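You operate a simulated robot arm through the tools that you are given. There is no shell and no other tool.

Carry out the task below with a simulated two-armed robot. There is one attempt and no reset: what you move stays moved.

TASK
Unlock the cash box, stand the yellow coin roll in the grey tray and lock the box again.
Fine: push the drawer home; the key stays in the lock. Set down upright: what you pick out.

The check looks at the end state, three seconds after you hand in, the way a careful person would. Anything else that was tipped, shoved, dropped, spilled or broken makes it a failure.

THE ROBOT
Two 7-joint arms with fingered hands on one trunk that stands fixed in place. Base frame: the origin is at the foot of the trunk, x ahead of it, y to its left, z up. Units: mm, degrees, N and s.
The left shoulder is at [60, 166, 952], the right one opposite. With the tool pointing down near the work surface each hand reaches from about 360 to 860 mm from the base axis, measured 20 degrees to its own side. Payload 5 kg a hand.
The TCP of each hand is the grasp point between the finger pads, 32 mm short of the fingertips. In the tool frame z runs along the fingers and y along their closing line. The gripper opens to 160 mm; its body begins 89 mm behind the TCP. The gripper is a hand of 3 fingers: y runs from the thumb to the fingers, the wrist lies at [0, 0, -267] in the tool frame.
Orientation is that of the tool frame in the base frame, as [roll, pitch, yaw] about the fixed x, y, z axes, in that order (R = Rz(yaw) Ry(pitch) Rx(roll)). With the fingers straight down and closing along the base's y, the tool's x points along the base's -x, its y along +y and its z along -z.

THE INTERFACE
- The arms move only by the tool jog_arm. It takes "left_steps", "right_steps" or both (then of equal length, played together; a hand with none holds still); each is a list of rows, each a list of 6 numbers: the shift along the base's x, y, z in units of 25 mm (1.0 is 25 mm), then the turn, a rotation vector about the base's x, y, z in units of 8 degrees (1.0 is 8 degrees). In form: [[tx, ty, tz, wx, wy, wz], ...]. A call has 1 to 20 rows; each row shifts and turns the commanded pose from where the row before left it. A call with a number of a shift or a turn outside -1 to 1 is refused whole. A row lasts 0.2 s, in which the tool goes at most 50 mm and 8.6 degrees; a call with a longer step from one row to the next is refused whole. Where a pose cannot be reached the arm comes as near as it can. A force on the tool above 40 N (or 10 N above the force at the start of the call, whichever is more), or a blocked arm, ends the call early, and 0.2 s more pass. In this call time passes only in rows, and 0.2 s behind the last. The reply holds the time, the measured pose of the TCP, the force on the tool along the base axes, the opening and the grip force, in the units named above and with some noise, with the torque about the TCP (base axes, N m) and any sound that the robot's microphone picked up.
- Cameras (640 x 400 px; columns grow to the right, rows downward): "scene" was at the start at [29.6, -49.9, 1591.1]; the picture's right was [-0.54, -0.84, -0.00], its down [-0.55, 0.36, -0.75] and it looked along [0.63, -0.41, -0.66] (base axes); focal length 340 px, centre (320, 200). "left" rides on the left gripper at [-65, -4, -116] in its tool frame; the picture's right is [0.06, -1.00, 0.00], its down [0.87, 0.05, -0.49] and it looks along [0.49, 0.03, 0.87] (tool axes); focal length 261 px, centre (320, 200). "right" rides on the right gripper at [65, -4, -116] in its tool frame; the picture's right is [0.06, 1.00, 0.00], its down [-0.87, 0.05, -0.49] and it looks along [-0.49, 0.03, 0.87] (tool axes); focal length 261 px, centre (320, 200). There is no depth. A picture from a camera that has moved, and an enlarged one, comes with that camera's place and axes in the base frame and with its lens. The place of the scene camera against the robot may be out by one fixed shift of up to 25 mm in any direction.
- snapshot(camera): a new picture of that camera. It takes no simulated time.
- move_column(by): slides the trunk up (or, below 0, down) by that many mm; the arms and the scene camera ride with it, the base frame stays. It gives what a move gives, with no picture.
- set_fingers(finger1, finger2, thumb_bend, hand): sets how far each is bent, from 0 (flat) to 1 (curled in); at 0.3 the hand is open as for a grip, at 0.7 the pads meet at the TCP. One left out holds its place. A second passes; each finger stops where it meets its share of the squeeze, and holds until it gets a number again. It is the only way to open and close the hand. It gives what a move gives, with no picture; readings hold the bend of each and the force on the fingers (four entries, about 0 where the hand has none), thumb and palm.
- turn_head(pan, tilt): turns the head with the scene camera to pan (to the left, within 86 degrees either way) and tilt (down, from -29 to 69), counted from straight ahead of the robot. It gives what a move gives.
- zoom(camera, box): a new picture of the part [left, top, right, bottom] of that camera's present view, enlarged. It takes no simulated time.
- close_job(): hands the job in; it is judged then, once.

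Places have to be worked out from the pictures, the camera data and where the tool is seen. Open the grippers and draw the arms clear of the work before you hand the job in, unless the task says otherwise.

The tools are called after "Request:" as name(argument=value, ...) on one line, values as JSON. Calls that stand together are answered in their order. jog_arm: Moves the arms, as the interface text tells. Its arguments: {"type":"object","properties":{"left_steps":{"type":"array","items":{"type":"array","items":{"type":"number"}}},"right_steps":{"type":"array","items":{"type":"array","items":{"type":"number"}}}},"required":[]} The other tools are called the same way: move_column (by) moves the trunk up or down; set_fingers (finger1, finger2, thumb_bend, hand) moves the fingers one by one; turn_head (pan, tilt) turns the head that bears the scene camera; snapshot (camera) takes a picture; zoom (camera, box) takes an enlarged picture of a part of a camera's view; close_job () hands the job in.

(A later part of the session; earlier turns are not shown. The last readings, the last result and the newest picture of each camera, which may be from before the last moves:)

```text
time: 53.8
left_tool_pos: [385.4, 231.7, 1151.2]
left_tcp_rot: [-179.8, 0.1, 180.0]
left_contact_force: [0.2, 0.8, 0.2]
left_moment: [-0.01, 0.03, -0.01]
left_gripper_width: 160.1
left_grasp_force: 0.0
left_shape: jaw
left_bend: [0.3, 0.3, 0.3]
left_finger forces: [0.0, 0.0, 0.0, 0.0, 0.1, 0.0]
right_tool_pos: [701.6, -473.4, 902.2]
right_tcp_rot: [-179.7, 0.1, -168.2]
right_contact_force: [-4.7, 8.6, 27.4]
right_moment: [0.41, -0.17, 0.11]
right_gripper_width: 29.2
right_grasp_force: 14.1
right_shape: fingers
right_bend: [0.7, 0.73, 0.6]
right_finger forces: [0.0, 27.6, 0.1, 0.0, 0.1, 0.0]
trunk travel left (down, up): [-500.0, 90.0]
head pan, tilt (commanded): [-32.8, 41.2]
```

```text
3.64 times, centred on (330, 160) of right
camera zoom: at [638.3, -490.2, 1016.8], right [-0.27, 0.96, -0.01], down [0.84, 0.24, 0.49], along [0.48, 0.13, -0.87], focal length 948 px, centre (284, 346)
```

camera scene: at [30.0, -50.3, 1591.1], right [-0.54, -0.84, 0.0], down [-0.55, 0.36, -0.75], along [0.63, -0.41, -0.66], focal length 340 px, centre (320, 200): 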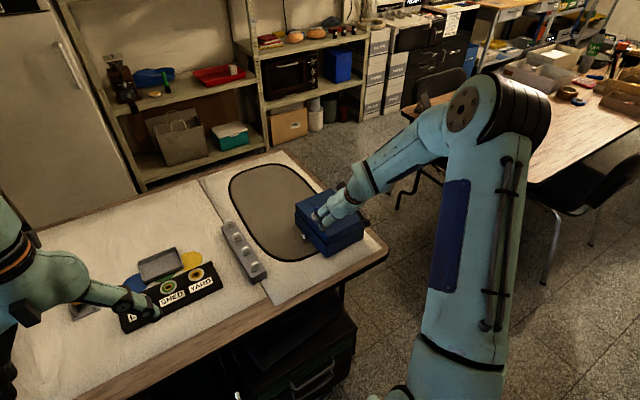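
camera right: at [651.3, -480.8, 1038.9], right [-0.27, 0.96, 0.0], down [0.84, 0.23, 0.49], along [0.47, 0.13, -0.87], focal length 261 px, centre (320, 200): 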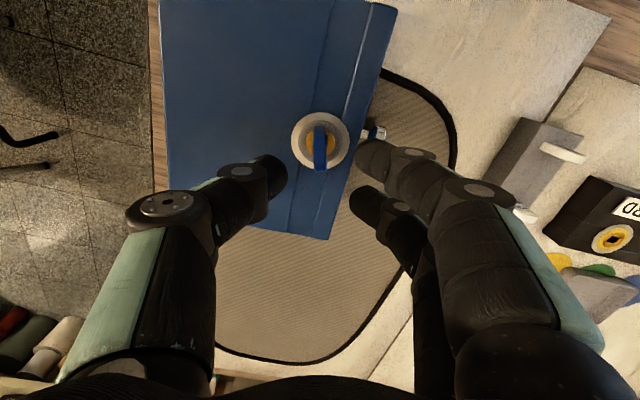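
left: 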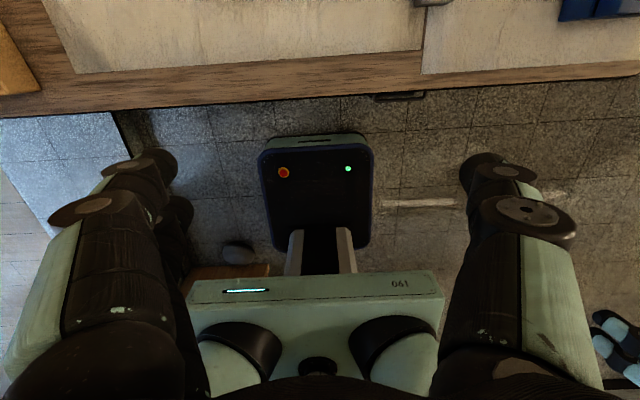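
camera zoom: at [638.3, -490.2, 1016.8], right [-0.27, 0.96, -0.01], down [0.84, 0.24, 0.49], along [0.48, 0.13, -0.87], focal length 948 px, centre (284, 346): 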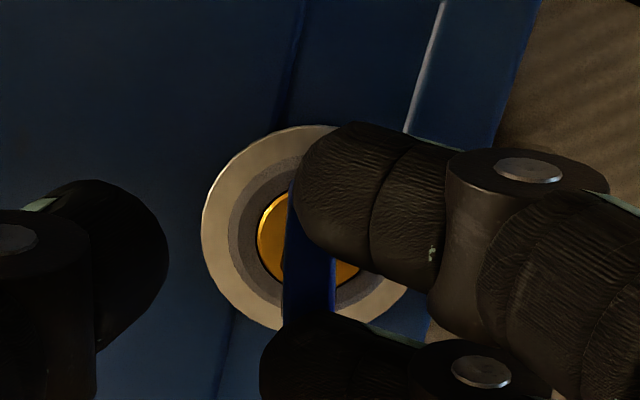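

Pressing at 28 N doesn't sink the key while it's turned ~+15°. Perhaps it only drops fully home when aligned exactly with the slot; I back off, grip it centred with the hand aligned to the box (+2.7°), and press down then.

Request:
jog_arm(right_steps=[[0, 0, 0.6, 0, 0, 0], [0.27, 0.34, 0.2, 0, 0, -0.6], [0, 0, 0, 0, 0, -0.55]])

Request:
set_fingers(hand="right", finger1=0.62, finger2=0.62, thumb_bend=0.62)

Request:
zoom(camera="right", box=[260, 85, 400, 195])

```text
time: 54.6
left_tool_pos: [386.4, 228.6, 1150.6]
left_tcp_rot: [179.9, 0.0, -180.0]
left_contact_force: [-0.3, -0.3, 0.3]
left_moment: [0.04, 0.01, -0.03]
left_gripper_width: 159.9
left_grasp_force: 0.1
left_shape: jaw
left_bend: [0.3, 0.3, 0.3]
left_finger forces: [0.1, 0.0, 0.0, 0.0, 0.1, 0.0]
right_tool_pos: [708.2, -468.5, 917.2]
right_tcp_rot: [-179.8, -0.2, -177.4]
right_contact_force: [-0.4, -0.2, 0.4]
right_moment: [0.0, -0.01, 0.02]
right_gripper_width: 29.9
right_grasp_force: 0.0
right_shape: fingers
right_bend: [0.7, 0.7, 0.6]
right_finger forces: [0.0, 0.1, 0.0, 0.1, 0.0, 0.0]
trunk travel left (down, up): [-500.0, 90.0]
head pan, tilt (commanded): [-32.8, 41.2]
```

```text
time: 55.6
left_tool_pos: [385.5, 229.5, 1149.1]
left_tcp_rot: [180.0, 0.0, 179.9]
left_contact_force: [0.7, -0.1, 0.9]
left_moment: [0.03, 0.01, 0.0]
left_gripper_width: 159.7
left_grasp_force: 0.1
left_shape: jaw
left_bend: [0.3, 0.3, 0.3]
left_finger forces: [0.1, 0.0, 0.1, 0.0, 0.1, 0.0]
right_tool_pos: [708.1, -466.0, 917.8]
right_tcp_rot: [-179.9, -0.2, -177.3]
right_contact_force: [-0.1, 0.3, 0.1]
right_moment: [-0.02, 0.0, 0.01]
right_gripper_width: 39.7
right_grasp_force: 0.0
right_shape: fingers
right_bend: [0.62, 0.62, 0.62]
right_finger forces: [0.0, 0.0, 0.0, 0.0, 0.1, 0.0]
trunk travel left (down, up): [-500.0, 90.0]
head pan, tilt (commanded): [-32.8, 41.2]
```

```text
3.64 times, centred on (330, 140) of right
camera zoom: at [644.0, -474.1, 1033.4], right [-0.11, 0.99, 0.0], down [0.87, 0.1, 0.49], along [0.49, 0.05, -0.87], focal length 948 px, centre (284, 418)
```

zoom: 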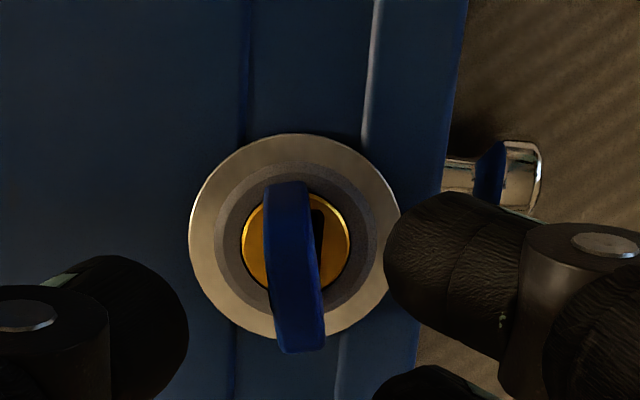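

The lock axis is confirmed at ≈ [707.2, −465.0]; the hand is aligned with the box. I lower to grip height and close moderately to align the key with the slot.

Request:
jog_arm(right_steps=[[-0.03, 0.03, -0.75, 0, 0, 0], [0, 0, -0.75, 0, 0, 0]])

Request:
set_fingers(hand="right", finger1=0.8, finger2=0.8, thumb_bend=0.8)

Request:
jog_arm(right_steps=[[0, 0, -0.1, 0, 0, 0], [0, 0, -0.1, 0, 0, 0], [0, 0, -0.05, 0, 0, 0]])

Request:
zoom(camera="right", box=[260, 115, 400, 225])

```text
time: 56.2
left_tool_pos: [386.2, 229.0, 1150.5]
left_tcp_rot: [179.9, 0.0, -180.0]
left_contact_force: [-0.3, 0.0, -0.7]
left_moment: [0.02, 0.01, 0.02]
left_gripper_width: 159.8
left_grasp_force: 0.0
left_shape: jaw
left_bend: [0.3, 0.3, 0.3]
left_finger forces: [0.0, 0.0, 0.0, 0.0, 0.1, 0.1]
right_tool_pos: [707.8, -467.7, 879.2]
right_tcp_rot: [-179.8, -0.2, -177.1]
right_contact_force: [-0.8, -0.2, -0.3]
right_moment: [0.03, 0.04, 0.0]
right_gripper_width: 39.5
right_grasp_force: 0.1
right_shape: fingers
right_bend: [0.62, 0.62, 0.62]
right_finger forces: [0.0, 0.0, 0.0, 0.0, 0.1, 0.0]
trunk travel left (down, up): [-500.0, 90.0]
head pan, tilt (commanded): [-32.8, 41.2]
```

```text
time: 57.2
left_tool_pos: [386.9, 229.7, 1151.2]
left_tcp_rot: [180.0, -0.1, -179.9]
left_contact_force: [0.7, 0.3, -0.1]
left_moment: [-0.04, -0.02, 0.01]
left_gripper_width: 159.9
left_grasp_force: 0.1
left_shape: jaw
left_bend: [0.3, 0.3, 0.3]
left_finger forces: [0.1, 0.0, 0.0, 0.0, 0.1, 0.0]
right_tool_pos: [707.1, -466.9, 881.7]
right_tcp_rot: [-179.9, -0.2, -177.4]
right_contact_force: [-1.7, 0.7, -0.3]
right_moment: [0.02, 0.08, 0.03]
right_gripper_width: 13.6
right_grasp_force: 22.5
right_shape: fingers
right_bend: [0.73, 0.72, 0.72]
right_finger forces: [11.6, 11.5, 0.0, 0.0, 22.6, 0.1]
trunk travel left (down, up): [-500.0, 90.0]
head pan, tilt (commanded): [-32.8, 41.2]
```

```text
time: 58.0
left_tool_pos: [385.2, 230.1, 1150.7]
left_tcp_rot: [179.9, 0.0, -179.9]
left_contact_force: [-0.5, 1.2, 0.7]
left_moment: [0.0, 0.03, 0.02]
left_gripper_width: 159.9
left_grasp_force: 0.0
left_shape: jaw
left_bend: [0.3, 0.3, 0.3]
left_finger forces: [0.0, 0.1, 0.1, 0.0, 0.1, 0.0]
right_tool_pos: [708.2, -465.2, 875.4]
right_tcp_rot: [-179.8, -0.1, -177.3]
right_contact_force: [-0.5, 0.7, 6.8]
right_moment: [0.06, 0.03, 0.04]
right_gripper_width: 13.7
right_grasp_force: 25.4
right_shape: fingers
right_bend: [0.73, 0.73, 0.72]
right_finger forces: [12.6, 12.5, 0.0, 0.0, 24.3, 0.1]
trunk travel left (down, up): [-500.0, 90.0]
head pan, tilt (commanded): [-32.8, 41.2]
```

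```text
3.64 times, centred on (330, 170) of right
camera zoom: at [642.9, -473.5, 990.7], right [-0.11, 0.99, 0.0], down [0.87, 0.1, 0.49], along [0.49, 0.05, -0.87], focal length 948 px, centre (284, 309)
```

zoom: 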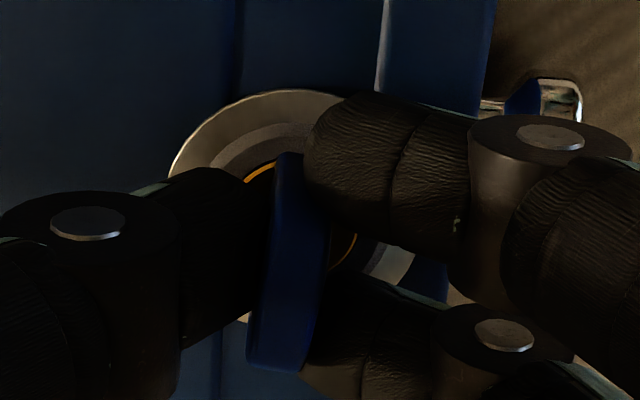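

The hand went down 6 mm with only 7 N of resistance, so the key evidently moves axially. I rotate +5° to align the key with the slot and press further down.

Request:
jog_arm(right_steps=[[0, 0, 0, 0, 0, 0.6], [0, 0, -0.08, 0, 0, 0], [0, 0, -0.08, 0, 0, 0]])

Request:
zoom(camera="right", box=[260, 115, 400, 225])

Request:
zoom(camera="scene", box=[300, 180, 350, 240])

```text
time: 58.8
left_tool_pos: [384.2, 230.2, 1150.7]
left_tcp_rot: [-179.9, 0.1, 180.0]
left_contact_force: [-1.0, 0.2, -0.5]
left_moment: [0.0, -0.01, -0.01]
left_gripper_width: 159.9
left_grasp_force: 0.1
left_shape: jaw
left_bend: [0.3, 0.3, 0.3]
left_finger forces: [0.0, 0.0, 0.0, 0.1, 0.1, 0.1]
right_tool_pos: [708.2, -466.2, 873.6]
right_tcp_rot: [-179.6, 0.2, -172.5]
right_contact_force: [-1.2, -0.8, 24.8]
right_moment: [0.09, 0.03, 0.0]
right_gripper_width: 13.5
right_grasp_force: 29.0
right_shape: fingers
right_bend: [0.74, 0.73, 0.74]
right_finger forces: [14.2, 14.7, 0.0, 0.1, 29.4, 0.1]
trunk travel left (down, up): [-500.0, 90.0]
head pan, tilt (commanded): [-32.8, 41.2]
```

```text
3.64 times, centred on (330, 170) of right
camera zoom: at [643.3, -478.7, 988.7], right [-0.19, 0.98, -0.01], down [0.85, 0.17, 0.49], along [0.48, 0.09, -0.87], focal length 948 px, centre (284, 309)
```

zoom: 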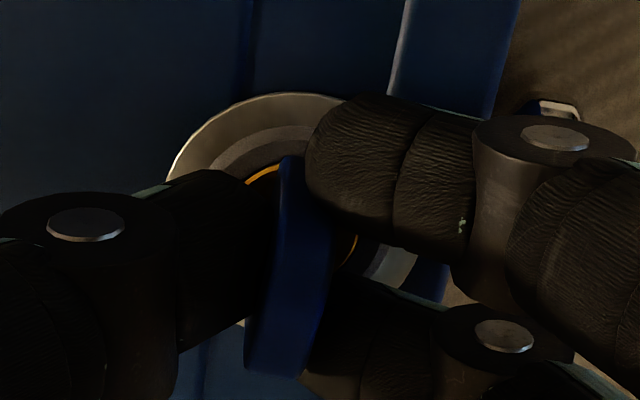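

```text
6.67 times, centred on (325, 210) of scene
camera zoom: at [27.5, -48.8, 1591.5], right [-0.54, -0.84, 0.0], down [-0.55, 0.36, -0.75], along [0.63, -0.41, -0.66], focal length 2269 px, centre (287, 133)
```

zoom: 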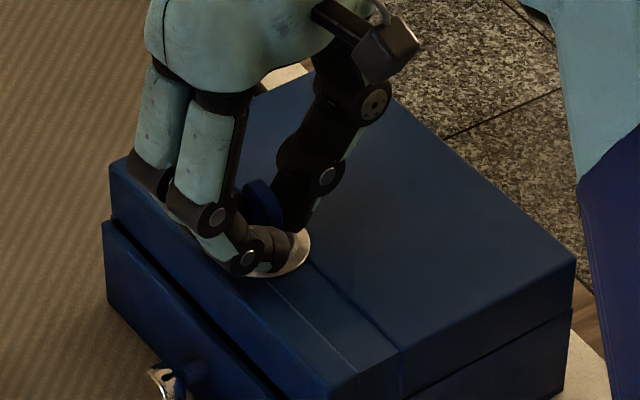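

The key is now pressed home at 25 N. I keep some down-pressure and try counter-clockwise again with this centred grip.

Request:
jog_arm(right_steps=[[0, 0, 0.04, 0, 0, 0.7], [0, 0, 0, 0, 0, 0.7], [0, 0, 0, 0, 0, 0.7], [0, 0, 0, 0, 0, 0.7]])

Request:
zoom(camera="right", box=[260, 115, 400, 225])

```text
time: 59.8
left_tool_pos: [386.6, 229.7, 1152.0]
left_tcp_rot: [179.9, 0.0, -180.0]
left_contact_force: [-0.4, 0.2, -0.2]
left_moment: [-0.01, 0.0, 0.01]
left_gripper_width: 159.7
left_grasp_force: 0.0
left_shape: jaw
left_bend: [0.3, 0.3, 0.3]
left_finger forces: [0.0, 0.0, 0.0, 0.0, 0.0, 0.1]
right_tool_pos: [706.4, -465.8, 872.5]
right_tcp_rot: [-179.8, -0.1, -149.9]
right_contact_force: [3.1, -4.7, 18.2]
right_moment: [0.0, -0.15, -0.15]
right_gripper_width: 11.4
right_grasp_force: 30.6
right_shape: fingers
right_bend: [0.74, 0.74, 0.75]
right_finger forces: [9.8, 19.6, 0.0, 0.0, 31.8, 0.1]
trunk travel left (down, up): [-500.0, 90.0]
head pan, tilt (commanded): [-32.8, 41.2]
```

```text
3.64 times, centred on (330, 170) of right
camera zoom: at [652.6, -502.8, 987.6], right [-0.55, 0.83, -0.01], down [0.72, 0.48, 0.49], along [0.41, 0.27, -0.87], focal length 948 px, centre (284, 309)
```

zoom: 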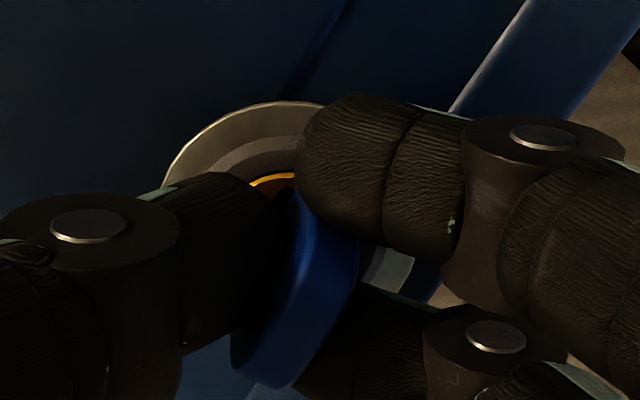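

The key slips at about +12° with −0.15 N·m in this centred grip. With the key still pressed down, I swing clockwise to compare resistance on that side.

Request:
jog_arm(right_steps=[[0, 0, 0, 0, 0, -0.8], [0, 0, 0, 0, 0, -0.8], [0, 0, 0, 0, 0, -0.8], [0, 0, 0, 0, 0, -0.8], [0, 0, 0, 0, 0, -0.8], [0, 0, 0, 0, 0, -0.8]])

Request:
zoom(camera="right", box=[260, 115, 400, 225])

```text
time: 61.2
left_tool_pos: [383.9, 230.4, 1150.4]
left_tcp_rot: [179.9, 0.0, -180.0]
left_contact_force: [-0.5, -0.3, -0.5]
left_moment: [-0.01, 0.01, -0.01]
left_gripper_width: 160.0
left_grasp_force: 0.1
left_shape: jaw
left_bend: [0.3, 0.3, 0.3]
left_finger forces: [0.1, 0.0, 0.0, 0.0, 0.1, 0.0]
right_tool_pos: [707.0, -465.0, 872.0]
right_tcp_rot: [-179.8, -0.1, 171.4]
right_contact_force: [-6.0, 1.0, 14.8]
right_moment: [0.05, 0.11, 0.01]
right_gripper_width: 10.9
right_grasp_force: 34.0
right_shape: fingers
right_bend: [0.74, 0.74, 0.75]
right_finger forces: [18.4, 20.5, 0.1, 0.0, 28.3, 0.1]
trunk travel left (down, up): [-500.0, 90.0]
head pan, tilt (commanded): [-32.8, 41.2]
```

```text
3.64 times, centred on (330, 170) of right
camera zoom: at [641.8, -459.3, 987.6], right [0.09, 1.0, 0.0], down [0.87, -0.07, 0.49], along [0.49, -0.05, -0.87], focal length 948 px, centre (284, 309)
```

zoom: 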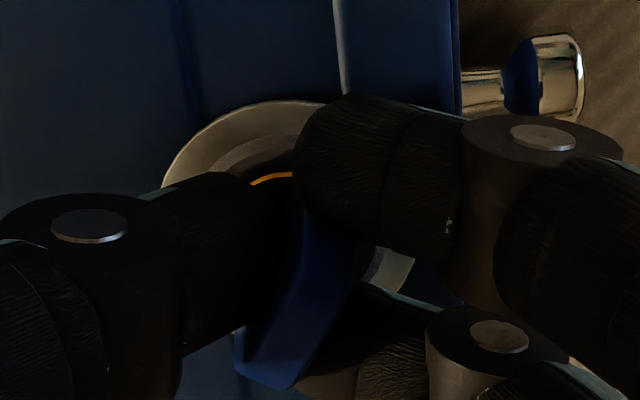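

Clockwise the key moved freely to about −26° with almost no torque, already at the previous stop. I continue clockwise.

Request:
jog_arm(right_steps=[[0, 0, 0, 0, 0, -0.7], [0, 0, 0, 0, 0, -0.7], [0, 0, 0, 0, 0, -0.7]])

Request:
zoom(camera="right", box=[260, 115, 400, 225])

```text
time: 62.0
left_tool_pos: [386.1, 231.7, 1150.6]
left_tcp_rot: [-179.9, 0.1, 179.9]
left_contact_force: [-0.3, 0.6, -0.7]
left_moment: [0.02, -0.01, -0.01]
left_gripper_width: 159.9
left_grasp_force: 0.1
left_shape: jaw
left_bend: [0.3, 0.3, 0.3]
left_finger forces: [0.1, 0.1, 0.1, 0.0, 0.0, 0.1]
right_tool_pos: [706.7, -464.1, 871.6]
right_tcp_rot: [-179.8, -0.1, 154.6]
right_contact_force: [-8.5, 4.9, 13.1]
right_moment: [0.15, 0.16, 0.01]
right_gripper_width: 11.3
right_grasp_force: 33.9
right_shape: fingers
right_bend: [0.74, 0.74, 0.75]
right_finger forces: [20.9, 19.7, 0.1, 0.1, 26.6, 0.1]
trunk travel left (down, up): [-500.0, 90.0]
head pan, tilt (commanded): [-32.8, 41.2]
```

```text
3.64 times, centred on (330, 170) of right
camera zoom: at [646.7, -440.3, 987.7], right [0.37, 0.93, 0.0], down [0.81, -0.32, 0.49], along [0.45, -0.18, -0.87], focal length 948 px, centre (284, 309)
```

zoom: 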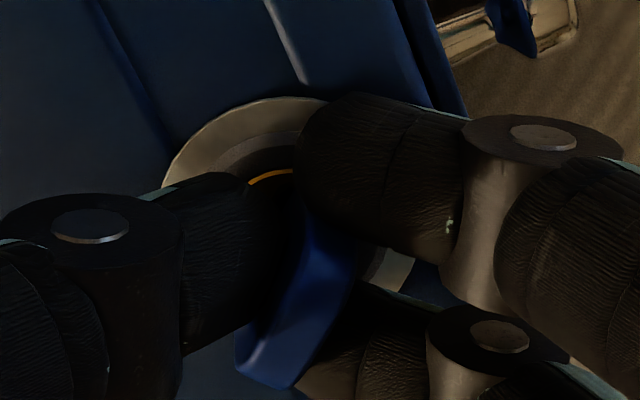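

Excellent: the key has passed −45° with almost no torque, so pressing it home engaged the lock and clockwise is free. I continue clockwise, easing the side force with a small shift (−1.5, +1) mm.

Request:
jog_arm(right_steps=[[-0.06, 0.04, 0, 0, 0, -0.7], [0, 0, 0, 0, 0, -0.7], [0, 0, 0, 0, 0, -0.7]])

Request:
zoom(camera="right", box=[260, 115, 400, 225])

```text
time: 62.8
left_tool_pos: [385.0, 230.9, 1151.3]
left_tcp_rot: [-180.0, 0.0, 180.0]
left_contact_force: [0.5, -0.2, 0.3]
left_moment: [-0.02, -0.02, 0.02]
left_gripper_width: 159.7
left_grasp_force: 0.1
left_shape: jaw
left_bend: [0.3, 0.3, 0.3]
left_finger forces: [0.0, 0.0, 0.1, 0.0, 0.0, 0.0]
right_tool_pos: [707.6, -464.0, 872.8]
right_tcp_rot: [-179.9, -0.1, 137.9]
right_contact_force: [-1.3, 5.7, 11.8]
right_moment: [0.17, -0.02, 0.07]
right_gripper_width: 11.2
right_grasp_force: 31.3
right_shape: fingers
right_bend: [0.73, 0.74, 0.75]
right_finger forces: [18.2, 20.2, 0.0, 0.0, 24.3, 0.0]
trunk travel left (down, up): [-500.0, 90.0]
head pan, tilt (commanded): [-32.8, 41.2]
```

```text
3.64 times, centred on (330, 170) of right
camera zoom: at [655.9, -423.2, 987.7], right [0.62, 0.78, 0.0], down [0.68, -0.54, 0.49], along [0.38, -0.31, -0.87], focal length 948 px, centre (284, 309)
```

zoom: 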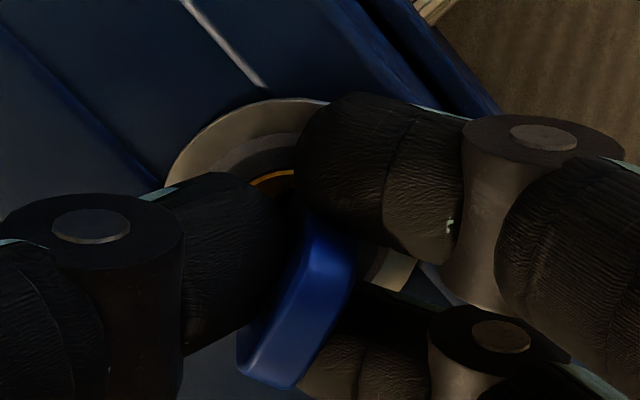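

The key is now near −62° and still turning easily (moment 0.07). I continue clockwise toward −90°.

Request:
jog_arm(right_steps=[[0, 0.03, 0, 0, 0, -0.7], [0, 0.02, 0, 0, 0, -0.7], [0, 0, 0, 0, 0, -0.7]])

Request:
zoom(camera="right", box=[260, 115, 400, 225])

```text
time: 63.6
left_tool_pos: [384.8, 231.4, 1150.7]
left_tcp_rot: [-179.8, 0.1, 180.0]
left_contact_force: [0.8, -0.6, 0.5]
left_moment: [0.02, 0.03, 0.02]
left_gripper_width: 160.1
left_grasp_force: 0.1
left_shape: jaw
left_bend: [0.3, 0.3, 0.3]
left_finger forces: [0.0, 0.0, 0.0, 0.0, 0.1, 0.0]
right_tool_pos: [708.0, -463.9, 872.6]
right_tcp_rot: [-179.8, -0.1, 121.1]
right_contact_force: [2.9, 6.3, 12.4]
right_moment: [0.18, -0.11, 0.02]
right_gripper_width: 11.0
right_grasp_force: 31.4
right_shape: fingers
right_bend: [0.73, 0.74, 0.75]
right_finger forces: [18.1, 20.6, 0.1, 0.1, 23.7, 0.0]
trunk travel left (down, up): [-500.0, 90.0]
head pan, tilt (commanded): [-32.8, 41.2]
```

```text
3.64 times, centred on (330, 170) of right
camera zoom: at [669.9, -409.6, 987.7], right [0.82, 0.57, 0.0], down [0.5, -0.72, 0.49], along [0.28, -0.41, -0.87], focal length 948 px, centre (284, 309)
```

zoom: 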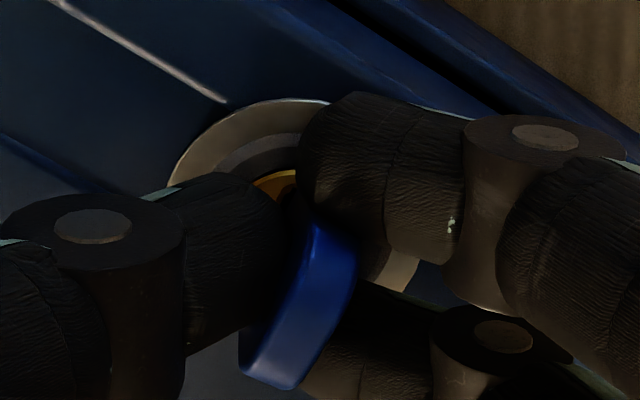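

The key is near −79°, still free. I continue in small steps, looking for the end stop or a click.

Request:
jog_arm(right_steps=[[0, 0.02, 0, 0, 0, -0.6], [0.02, 0.02, 0, 0, 0, -0.6]])

Request:
zoom(camera="right", box=[260, 115, 400, 225])

```text
time: 64.2
left_tool_pos: [385.7, 231.1, 1150.9]
left_tcp_rot: [-179.9, 0.0, 180.0]
left_contact_force: [0.1, -0.4, 0.1]
left_moment: [0.01, 0.02, -0.01]
left_gripper_width: 160.2
left_grasp_force: 0.0
left_shape: jaw
left_bend: [0.3, 0.3, 0.3]
left_finger forces: [0.1, 0.0, 0.1, 0.1, 0.0, 0.1]
right_tool_pos: [707.3, -462.4, 872.9]
right_tcp_rot: [-180.0, 0.0, 111.5]
right_contact_force: [2.9, 4.4, 14.2]
right_moment: [0.13, -0.11, 0.12]
right_gripper_width: 10.8
right_grasp_force: 31.2
right_shape: fingers
right_bend: [0.74, 0.74, 0.75]
right_finger forces: [19.4, 20.9, 0.0, 0.1, 22.4, 0.1]
trunk travel left (down, up): [-500.0, 90.0]
head pan, tilt (commanded): [-32.8, 41.2]
```

```text
3.64 times, centred on (330, 170) of right
camera zoom: at [679.5, -403.7, 987.6], right [0.91, 0.42, 0.0], down [0.37, -0.79, 0.49], along [0.21, -0.45, -0.87], focal length 948 px, centre (284, 309)
```

zoom: 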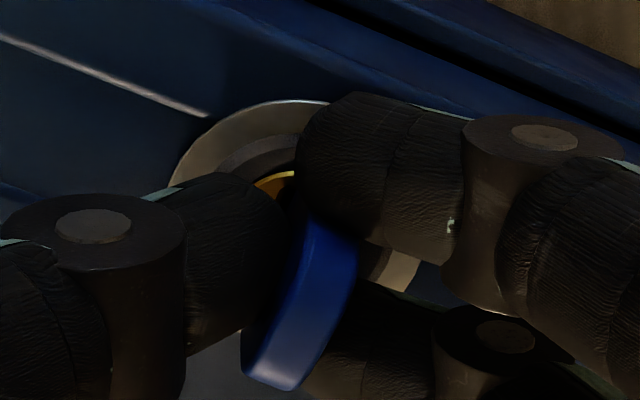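

Moment rises to 0.12 with the key near −88°. I turn a little more to reach the end stop.

Request:
jog_arm(right_steps=[[0.01, 0.01, 0, 0, 0, -0.6], [0.01, 0.01, 0, 0, 0, -0.6]])

Request:
zoom(camera="right", box=[260, 115, 400, 225])

```text
time: 64.8
left_tool_pos: [384.4, 230.2, 1151.2]
left_tcp_rot: [-179.9, 0.0, 179.9]
left_contact_force: [-0.4, 1.3, 0.0]
left_moment: [0.02, -0.01, 0.01]
left_gripper_width: 160.1
left_grasp_force: 0.0
left_shape: jaw
left_bend: [0.3, 0.3, 0.3]
left_finger forces: [0.0, 0.0, 0.0, 0.1, 0.1, 0.0]
right_tool_pos: [707.1, -461.4, 872.3]
right_tcp_rot: [-179.8, -0.1, 101.9]
right_contact_force: [2.3, 6.2, 15.7]
right_moment: [0.14, -0.14, 0.13]
right_gripper_width: 10.6
right_grasp_force: 33.2
right_shape: fingers
right_bend: [0.74, 0.74, 0.75]
right_finger forces: [23.2, 20.9, 0.0, 0.0, 21.8, 0.0]
trunk travel left (down, up): [-500.0, 90.0]
head pan, tilt (commanded): [-32.8, 41.2]
```

```text
3.64 times, centred on (330, 170) of right
camera zoom: at [690.0, -399.5, 987.6], right [0.96, 0.27, 0.0], down [0.23, -0.84, 0.49], along [0.13, -0.47, -0.87], focal length 948 px, centre (284, 309)
```

zoom: 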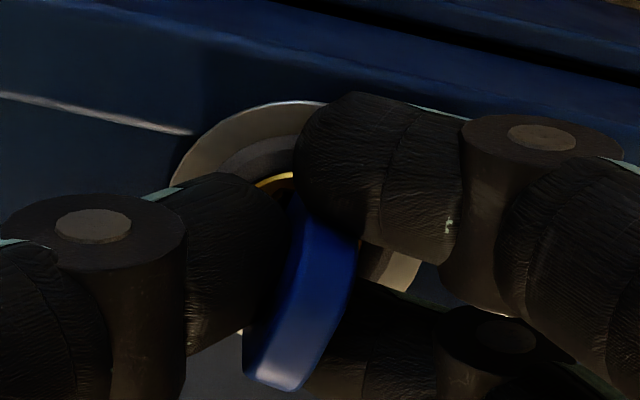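

Key ≈ −95°, moment 0.13, no stop felt yet. Two more small steps.

Request:
jog_arm(right_steps=[[0.01, 0.01, 0, 0, 0, -0.6], [0.01, 0.01, 0, 0, 0, -0.6]])

Request:
zoom(camera="right", box=[260, 115, 400, 225])

Request:
zoom(camera="scene", box=[285, 170, 385, 265])

```text
time: 65.4
left_tool_pos: [384.5, 232.0, 1150.7]
left_tcp_rot: [-180.0, 0.1, -180.0]
left_contact_force: [0.1, 0.1, 0.4]
left_moment: [0.0, -0.04, -0.04]
left_gripper_width: 159.5
left_grasp_force: 0.0
left_shape: jaw
left_bend: [0.3, 0.3, 0.3]
left_finger forces: [0.0, 0.0, 0.0, 0.1, 0.0, 0.0]
right_tool_pos: [707.2, -460.3, 872.5]
right_tcp_rot: [-179.8, 0.0, 92.3]
right_contact_force: [3.1, 6.2, 15.3]
right_moment: [0.13, -0.07, 0.21]
right_gripper_width: 10.2
right_grasp_force: 35.3
right_shape: fingers
right_bend: [0.74, 0.74, 0.75]
right_finger forces: [29.0, 20.8, 0.0, 0.0, 21.4, 0.0]
trunk travel left (down, up): [-500.0, 90.0]
head pan, tilt (commanded): [-32.8, 41.2]
```

```text
3.64 times, centred on (330, 170) of right
camera zoom: at [701.0, -396.7, 987.5], right [0.99, 0.1, 0.0], down [0.09, -0.87, 0.49], along [0.05, -0.49, -0.87], focal length 948 px, centre (284, 309)
```

zoom: 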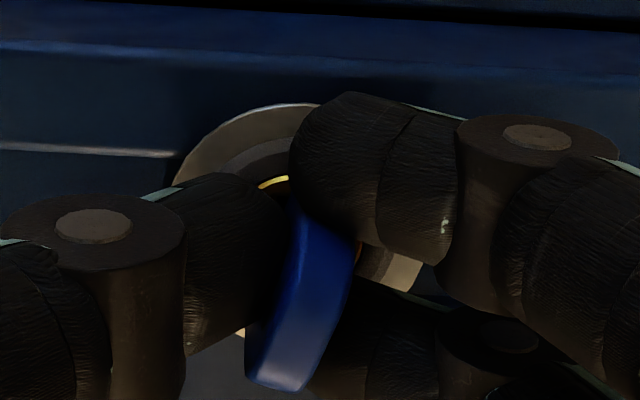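

```text
4.21 times, centred on (335, 218) of scene
camera zoom: at [28.6, -48.7, 1591.2], right [-0.54, -0.84, 0.0], down [-0.55, 0.36, -0.75], along [0.63, -0.41, -0.66], focal length 1433 px, centre (257, 126)
```

zoom: 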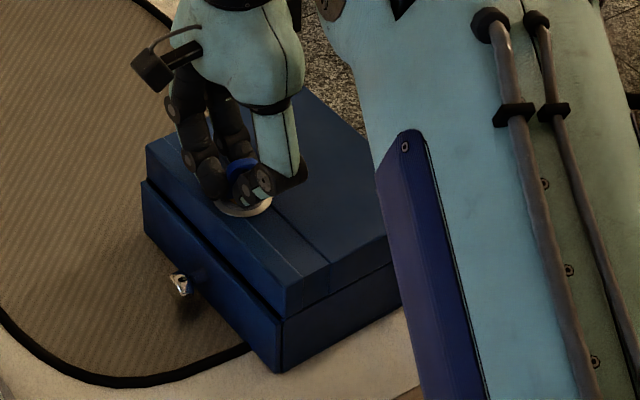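

Because of the ~20° play, the cylinder lags the key; it's near −80° now. I continue a few more steps to bring the cylinder to its end, watching torque.

Request:
jog_arm(right_steps=[[0, 0.01, 0, 0, 0, -0.6], [0, 0.01, 0, 0, 0, -0.6]])

Request:
zoom(camera="right", box=[260, 115, 400, 225])

```text
time: 66.0
left_tool_pos: [386.2, 231.3, 1150.3]
left_tcp_rot: [-179.9, 0.0, 180.0]
left_contact_force: [-0.4, 0.2, 0.0]
left_moment: [0.01, 0.02, 0.02]
left_gripper_width: 159.6
left_grasp_force: 0.1
left_shape: jaw
left_bend: [0.3, 0.3, 0.3]
left_finger forces: [0.1, 0.0, 0.0, 0.1, 0.1, 0.1]
right_tool_pos: [706.7, -460.3, 871.4]
right_tcp_rot: [-179.9, 0.0, 82.8]
right_contact_force: [2.9, 7.8, 13.4]
right_moment: [0.07, -0.13, 0.37]
right_gripper_width: 8.6
right_grasp_force: 39.1
right_shape: fingers
right_bend: [0.74, 0.74, 0.75]
right_finger forces: [37.0, 20.8, 0.0, 0.0, 20.6, 0.0]
trunk travel left (down, up): [-500.0, 90.0]
head pan, tilt (commanded): [-32.8, 41.2]
```

```text
3.64 times, centred on (330, 170) of right
camera zoom: at [712.4, -395.7, 987.2], right [1.0, -0.06, 0.0], down [-0.05, -0.87, 0.49], along [-0.03, -0.49, -0.87], focal length 948 px, centre (284, 309)
```

zoom: 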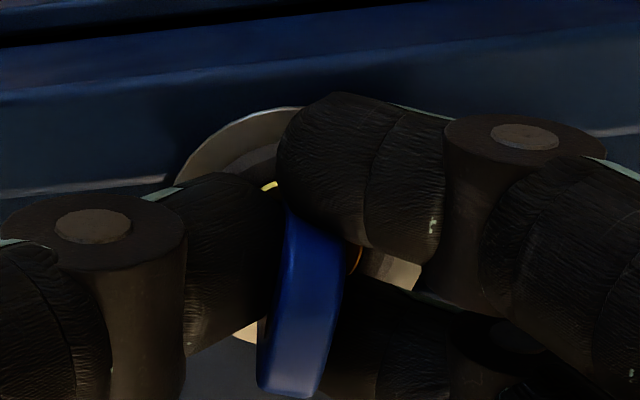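

Moment 0.37 with the key steady at about −105°: that's the end stop, so the cylinder should be at its unlocked end. I release the key, lift the hand and inspect.

Request:
jog_arm(right_steps=[[0, 0, 0.05, 0, 0, 0.5]])

Request:
set_fingers(hand="right", finger1=0.6, finger2=0.6, thumb_bend=0.6)

Request:
jog_arm(right_steps=[[0, 0, 0.6, 0, 0, 0], [0, 0, 0.8, 0, 0, 0.3], [0, 0, 0.8, 0, 0, 0.3]])

Request:
snapshot(camera="right")

Request:
zoom(camera="right", box=[270, 90, 390, 180])

```text
time: 66.4
left_tool_pos: [386.0, 229.3, 1150.0]
left_tcp_rot: [180.0, -0.2, 180.0]
left_contact_force: [0.5, 0.6, 0.2]
left_moment: [0.02, -0.02, -0.03]
left_gripper_width: 159.8
left_grasp_force: 0.0
left_shape: jaw
left_bend: [0.3, 0.3, 0.3]
left_finger forces: [0.1, 0.1, 0.0, 0.0, 0.1, 0.0]
right_tool_pos: [708.3, -460.3, 871.7]
right_tcp_rot: [-179.8, -0.2, 86.7]
right_contact_force: [3.8, 5.7, 7.4]
right_moment: [0.15, -0.15, 0.23]
right_gripper_width: 9.2
right_grasp_force: 33.2
right_shape: fingers
right_bend: [0.73, 0.74, 0.75]
right_finger forces: [29.5, 17.5, 0.0, 0.0, 19.0, 0.0]
trunk travel left (down, up): [-500.0, 90.0]
head pan, tilt (commanded): [-32.8, 41.2]
```

```text
time: 67.4
left_tool_pos: [383.9, 229.9, 1151.2]
left_tcp_rot: [180.0, 0.1, -180.0]
left_contact_force: [0.0, -0.2, 0.2]
left_moment: [-0.02, 0.02, 0.01]
left_gripper_width: 159.5
left_grasp_force: 0.0
left_shape: jaw
left_bend: [0.3, 0.3, 0.3]
left_finger forces: [0.0, 0.0, 0.0, 0.1, 0.1, 0.0]
right_tool_pos: [706.7, -462.9, 876.0]
right_tcp_rot: [180.0, 0.1, 86.7]
right_contact_force: [-0.5, -8.3, 33.0]
right_moment: [-0.24, 0.18, -0.06]
right_gripper_width: 36.8
right_grasp_force: 16.6
right_shape: fingers
right_bend: [0.63, 0.63, 0.63]
right_finger forces: [6.9, 7.7, 0.0, 0.0, 18.6, 0.0]
trunk travel left (down, up): [-500.0, 90.0]
head pan, tilt (commanded): [-32.8, 41.2]
```

```text
time: 68.2
left_tool_pos: [386.0, 229.8, 1150.0]
left_tcp_rot: [180.0, 0.0, -179.9]
left_contact_force: [-1.2, 0.3, 0.0]
left_moment: [-0.03, -0.01, 0.0]
left_gripper_width: 159.9
left_grasp_force: 0.1
left_shape: jaw
left_bend: [0.3, 0.3, 0.3]
left_finger forces: [0.0, 0.1, 0.0, 0.0, 0.0, 0.1]
right_tool_pos: [707.6, -459.9, 926.7]
right_tcp_rot: [-179.7, -0.2, 91.6]
right_contact_force: [0.0, -0.2, -0.2]
right_moment: [-0.03, 0.03, 0.01]
right_gripper_width: 47.1
right_grasp_force: 0.0
right_shape: fingers
right_bend: [0.6, 0.6, 0.6]
right_finger forces: [0.1, 0.0, 0.0, 0.0, 0.1, 0.0]
trunk travel left (down, up): [-500.0, 90.0]
head pan, tilt (commanded): [-32.8, 41.2]
```

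```text
taken
camera right: at [702.1, -396.8, 1041.9], right [1.0, 0.09, -0.01], down [0.08, -0.87, 0.49], along [0.04, -0.49, -0.87], focal length 261 px, centre (320, 200)
```

right: 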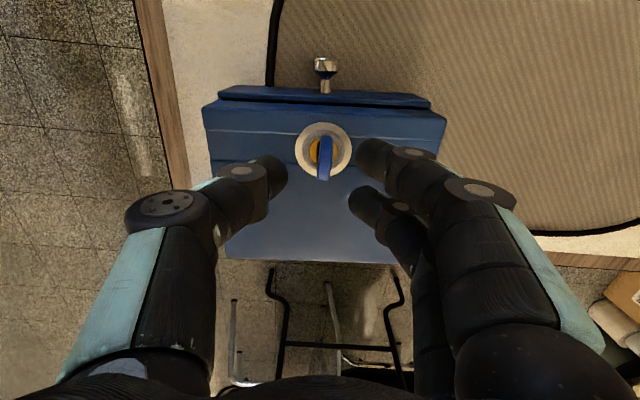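

```text
4.44 times, centred on (330, 135) of right
camera zoom: at [702.1, -396.8, 1041.9], right [1.0, 0.09, -0.01], down [0.08, -0.87, 0.49], along [0.04, -0.49, -0.87], focal length 1158 px, centre (276, 489)
```

zoom: 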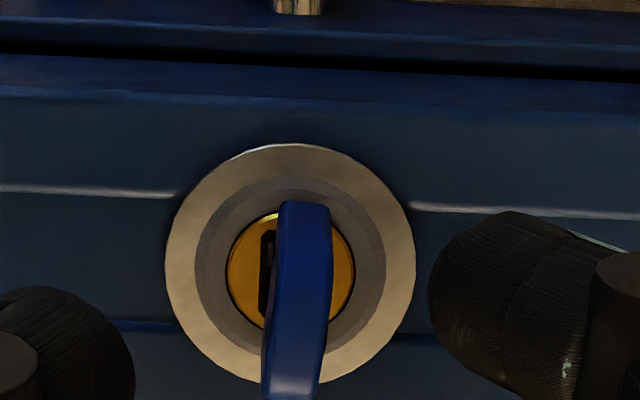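

The slot is now at about −88° relative to the box, so it's unlocked. I also note that opening the fingers near the lid pushes down on it, so I must raise before opening next time. Now for the drawer: the knob is near [708, −407, ~790]; I shift the hand +y to see the knob better.

Request:
jog_arm(right_steps=[[0, 0.8, 0, 0, 0, 0], [0, 0.8, 0, 0, 0, 0], [0, 0.6, -0.3, 0, 0, 0]])

Request:
zoom(camera="right", box=[240, 60, 420, 180])

Request:
zoom(camera="scene", box=[285, 170, 385, 265])

```text
time: 69.0
left_tool_pos: [385.7, 230.0, 1149.9]
left_tcp_rot: [-179.9, 0.1, -179.9]
left_contact_force: [0.3, 0.0, 0.1]
left_moment: [0.0, 0.01, 0.03]
left_gripper_width: 159.7
left_grasp_force: 0.0
left_shape: jaw
left_bend: [0.3, 0.3, 0.3]
left_finger forces: [0.1, 0.1, 0.0, 0.0, 0.1, 0.1]
right_tool_pos: [708.7, -406.9, 919.3]
right_tcp_rot: [-179.8, -0.1, 91.5]
right_contact_force: [0.3, 1.1, -0.5]
right_moment: [0.01, 0.02, -0.02]
right_gripper_width: 46.9
right_grasp_force: 0.1
right_shape: fingers
right_bend: [0.6, 0.6, 0.6]
right_finger forces: [0.0, 0.0, 0.1, 0.0, 0.1, 0.0]
trunk travel left (down, up): [-500.0, 90.0]
head pan, tilt (commanded): [-32.8, 41.2]
```

```text
3.33 times, centred on (330, 120) of right
camera zoom: at [703.3, -342.3, 1035.1], right [1.0, 0.09, 0.0], down [0.08, -0.87, 0.49], along [0.04, -0.49, -0.87], focal length 869 px, centre (287, 467)
```

zoom: 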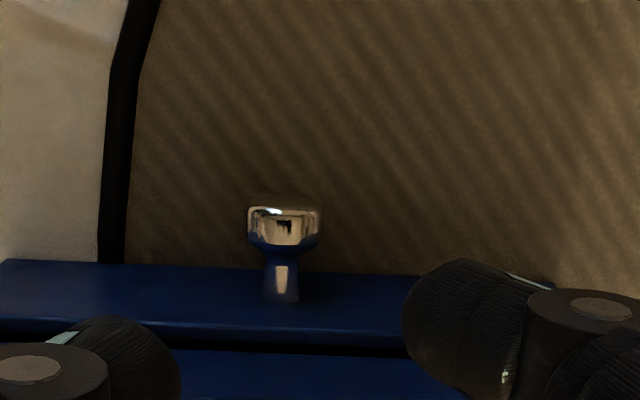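

```text
4.21 times, centred on (335, 218) of scene
camera zoom: at [29.8, -49.8, 1591.1], right [-0.54, -0.84, 0.0], down [-0.55, 0.36, -0.75], along [0.63, -0.41, -0.66], focal length 1433 px, centre (257, 126)
```

zoom: 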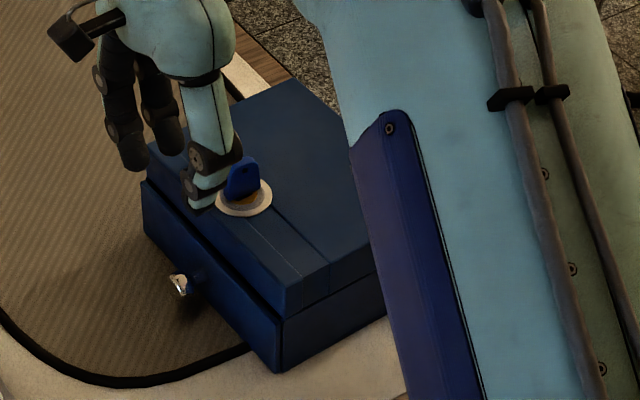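

The knob head (≈22 mm wide) triangulates to about [708.5, −406, 769], with the stem behind it toward the drawer front at y ≈ −430. I go down over it with the fingers straddling it along x, to TCP ≈ [708.5, −403, 796].

Request:
jog_arm(right_steps=[[0, 0.16, -0.9, 0, 0, -0.2], [0, 0, -1, 0, 0, 0], [0, 0, -1, 0, 0, 0], [0, 0, -0.9, 0, 0, 0]])

Request:
snapshot(camera="right")

Request:
zoom(camera="scene", box=[275, 160, 375, 260])

```text
time: 70.0
left_tool_pos: [386.9, 229.4, 1148.8]
left_tcp_rot: [179.9, 0.0, 180.0]
left_contact_force: [0.4, -0.2, -0.1]
left_moment: [-0.04, 0.02, 0.02]
left_gripper_width: 160.1
left_grasp_force: 0.1
left_shape: jaw
left_bend: [0.3, 0.3, 0.3]
left_finger forces: [0.0, 0.0, 0.0, 0.1, 0.0, 0.1]
right_tool_pos: [708.2, -402.9, 823.3]
right_tcp_rot: [-179.8, -0.3, 89.9]
right_contact_force: [-0.1, 0.9, 0.0]
right_moment: [0.03, 0.0, 0.03]
right_gripper_width: 47.0
right_grasp_force: 0.5
right_shape: fingers
right_bend: [0.6, 0.6, 0.6]
right_finger forces: [0.0, 1.1, 0.1, 0.0, 0.0, 0.0]
trunk travel left (down, up): [-500.0, 90.0]
head pan, tilt (commanded): [-32.8, 41.2]
```

```text
taken
camera right: at [704.4, -338.2, 939.7], right [1.0, 0.06, 0.0], down [0.05, -0.87, 0.49], along [0.03, -0.49, -0.87], focal length 261 px, centre (320, 200)
```

right: 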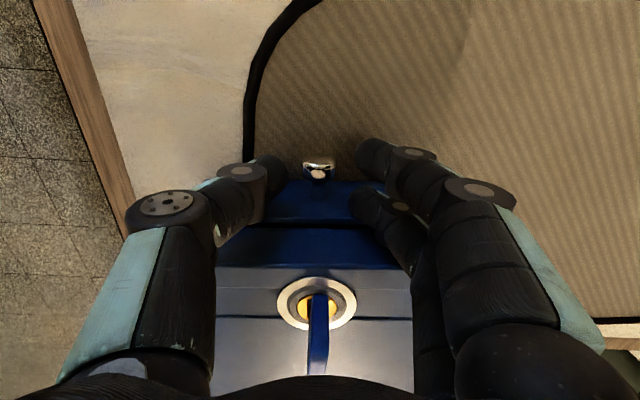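

```text
4.00 times, centred on (325, 210) of scene
camera zoom: at [29.9, -50.1, 1591.2], right [-0.54, -0.84, 0.0], down [-0.55, 0.36, -0.75], along [0.63, -0.41, -0.66], focal length 1361 px, centre (300, 160)
```

zoom: 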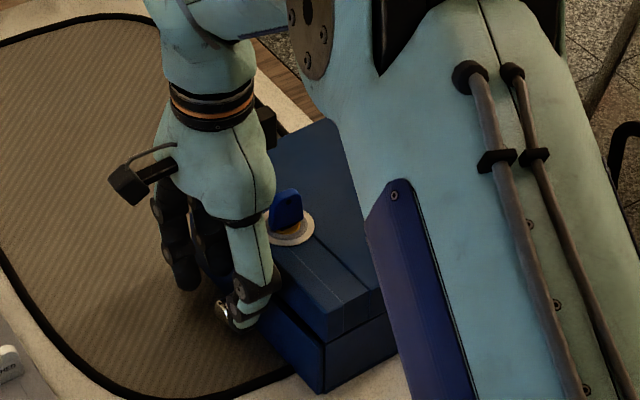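

Finger2 reads a light 1.1 N, so I zoom in to see what it touches before going lower.

Request:
zoom(camera="right", box=[240, 130, 440, 270])

```text
2.86 times, centred on (340, 200) of right
camera zoom: at [704.4, -338.2, 939.7], right [1.0, 0.06, 0.0], down [0.05, -0.87, 0.49], along [0.03, -0.49, -0.87], focal length 745 px, centre (263, 200)
```

zoom: 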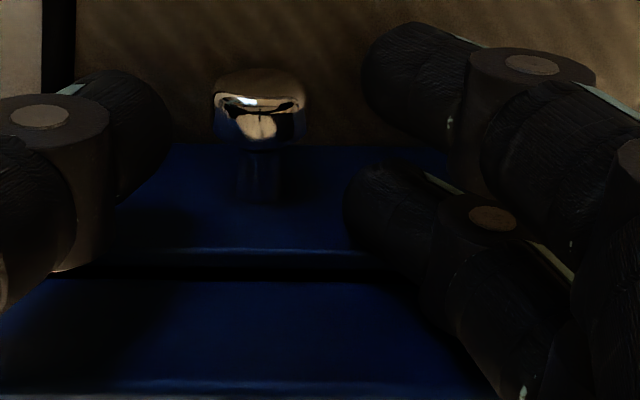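

Finger2 is just grazing the drawer front face. I shift 4 mm in +y and go down to z ≈ 796.

Request:
jog_arm(right_steps=[[0, 0.16, 0, 0, 0, 0], [0, 0, -0.6, 0, 0, 0], [0, 0, -0.5, 0, 0, 0]])

Request:
zoom(camera="right", box=[240, 130, 440, 270])

```text
time: 70.8
left_tool_pos: [387.0, 229.9, 1149.5]
left_tcp_rot: [-180.0, 0.0, -180.0]
left_contact_force: [0.4, -0.6, 0.1]
left_moment: [-0.02, -0.01, -0.01]
left_gripper_width: 160.2
left_grasp_force: 0.1
left_shape: jaw
left_bend: [0.3, 0.3, 0.3]
left_finger forces: [0.0, 0.0, 0.0, 0.0, 0.0, 0.0]
right_tool_pos: [708.4, -400.6, 797.6]
right_tcp_rot: [-179.8, -0.1, 89.9]
right_contact_force: [0.3, 0.3, -0.5]
right_moment: [0.0, -0.03, 0.0]
right_gripper_width: 46.6
right_grasp_force: 0.1
right_shape: fingers
right_bend: [0.6, 0.6, 0.6]
right_finger forces: [0.0, 0.1, 0.1, 0.1, 0.0, 0.1]
trunk travel left (down, up): [-500.0, 90.0]
head pan, tilt (commanded): [-32.8, 41.2]
```

```text
2.86 times, centred on (340, 200) of right
camera zoom: at [704.0, -334.9, 912.8], right [1.0, 0.06, 0.0], down [0.05, -0.87, 0.49], along [0.03, -0.49, -0.87], focal length 745 px, centre (263, 200)
```

zoom: 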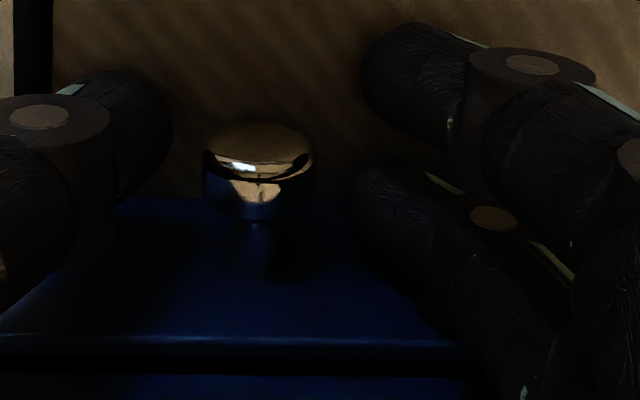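

The knob head is between thumb and fingers with no contact. I close on it.

Request:
set_fingers(hand="right", finger1=0.8, finger2=0.8, thumb_bend=0.8)

Request:
zoom(camera="right", box=[240, 130, 440, 270])

```text
time: 71.8
left_tool_pos: [386.7, 229.7, 1150.1]
left_tcp_rot: [180.0, 0.0, 180.0]
left_contact_force: [-0.1, 0.4, -0.2]
left_moment: [-0.01, 0.02, -0.03]
left_gripper_width: 159.9
left_grasp_force: 0.0
left_shape: jaw
left_bend: [0.3, 0.3, 0.3]
left_finger forces: [0.1, 0.0, 0.1, 0.1, 0.0, 0.0]
right_tool_pos: [707.8, -400.5, 796.9]
right_tcp_rot: [-179.7, -0.2, 89.9]
right_contact_force: [-4.1, 0.4, -1.1]
right_moment: [0.07, 0.05, -0.01]
right_gripper_width: 8.2
right_grasp_force: 15.5
right_shape: fingers
right_bend: [0.79, 0.7, 0.69]
right_finger forces: [0.1, 12.9, 0.0, 0.1, 19.1, 0.0]
trunk travel left (down, up): [-500.0, 90.0]
head pan, tilt (commanded): [-32.8, 41.2]
```

```text
2.86 times, centred on (340, 200) of right
camera zoom: at [704.0, -335.1, 911.9], right [1.0, 0.06, 0.0], down [0.06, -0.87, 0.49], along [0.03, -0.49, -0.87], focal length 745 px, centre (263, 200)
```

zoom: 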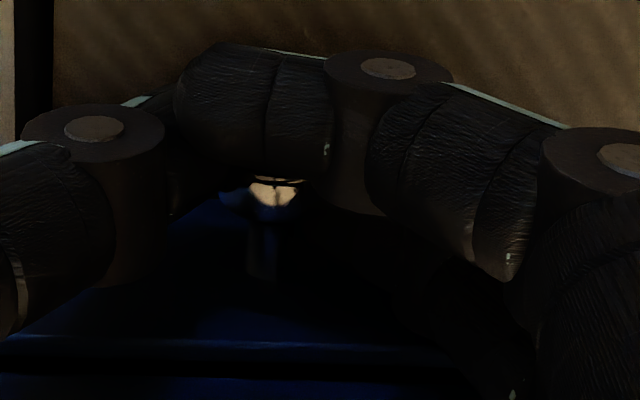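

Finger2 and thumb grip the knob at 13–19 N, with finger1 closed in front of it. I pull slowly in +y by 20 mm and watch the force.

Request:
jog_arm(right_steps=[[0, 0.2, 0, 0, 0, 0], [0, 0.3, 0, 0, 0, 0], [0, 0.3, 0, 0, 0, 0]])

Request:
zoom(camera="right", box=[200, 130, 440, 300])

Request:
zoom(camera="scene", box=[275, 160, 375, 260])

```text
time: 72.6
left_tool_pos: [385.9, 229.6, 1149.9]
left_tcp_rot: [180.0, 0.0, -179.9]
left_contact_force: [-0.1, -0.1, -0.5]
left_moment: [-0.01, 0.03, -0.01]
left_gripper_width: 159.6
left_grasp_force: 0.0
left_shape: jaw
left_bend: [0.3, 0.3, 0.3]
left_finger forces: [0.1, 0.1, 0.1, 0.1, 0.0, 0.0]
right_tool_pos: [707.3, -379.9, 796.6]
right_tcp_rot: [-179.8, -0.2, 89.9]
right_contact_force: [-2.4, -0.2, 0.2]
right_moment: [0.06, 0.03, -0.03]
right_gripper_width: 7.8
right_grasp_force: 16.4
right_shape: fingers
right_bend: [0.79, 0.7, 0.69]
right_finger forces: [0.1, 13.5, 0.1, 0.0, 19.3, 0.0]
trunk travel left (down, up): [-500.0, 90.0]
head pan, tilt (commanded): [-32.8, 41.2]
```

```text
2.35 times, centred on (320, 215) of right
camera zoom: at [704.6, -314.7, 912.4], right [1.0, 0.06, 0.0], down [0.05, -0.87, 0.49], along [0.03, -0.49, -0.87], focal length 613 px, centre (320, 165)
```

zoom: 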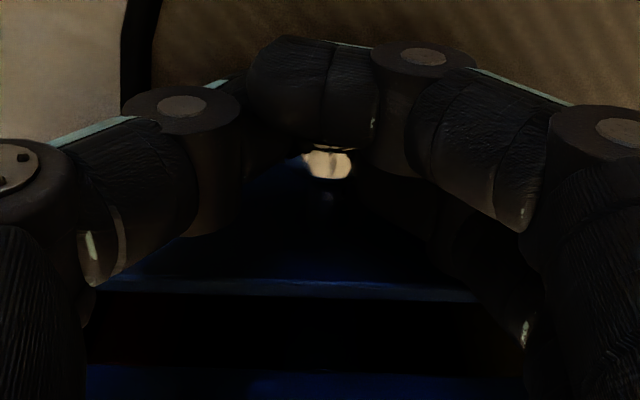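

```text
4.00 times, centred on (325, 210) of scene
camera zoom: at [30.3, -50.4, 1591.1], right [-0.54, -0.84, 0.0], down [-0.55, 0.36, -0.75], along [0.63, -0.41, -0.66], focal length 1361 px, centre (300, 160)
```

zoom: 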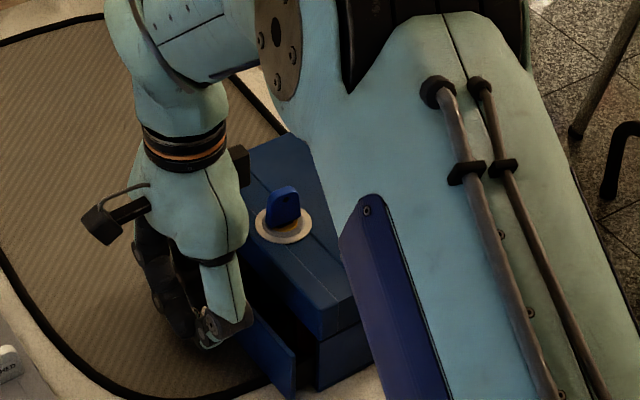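

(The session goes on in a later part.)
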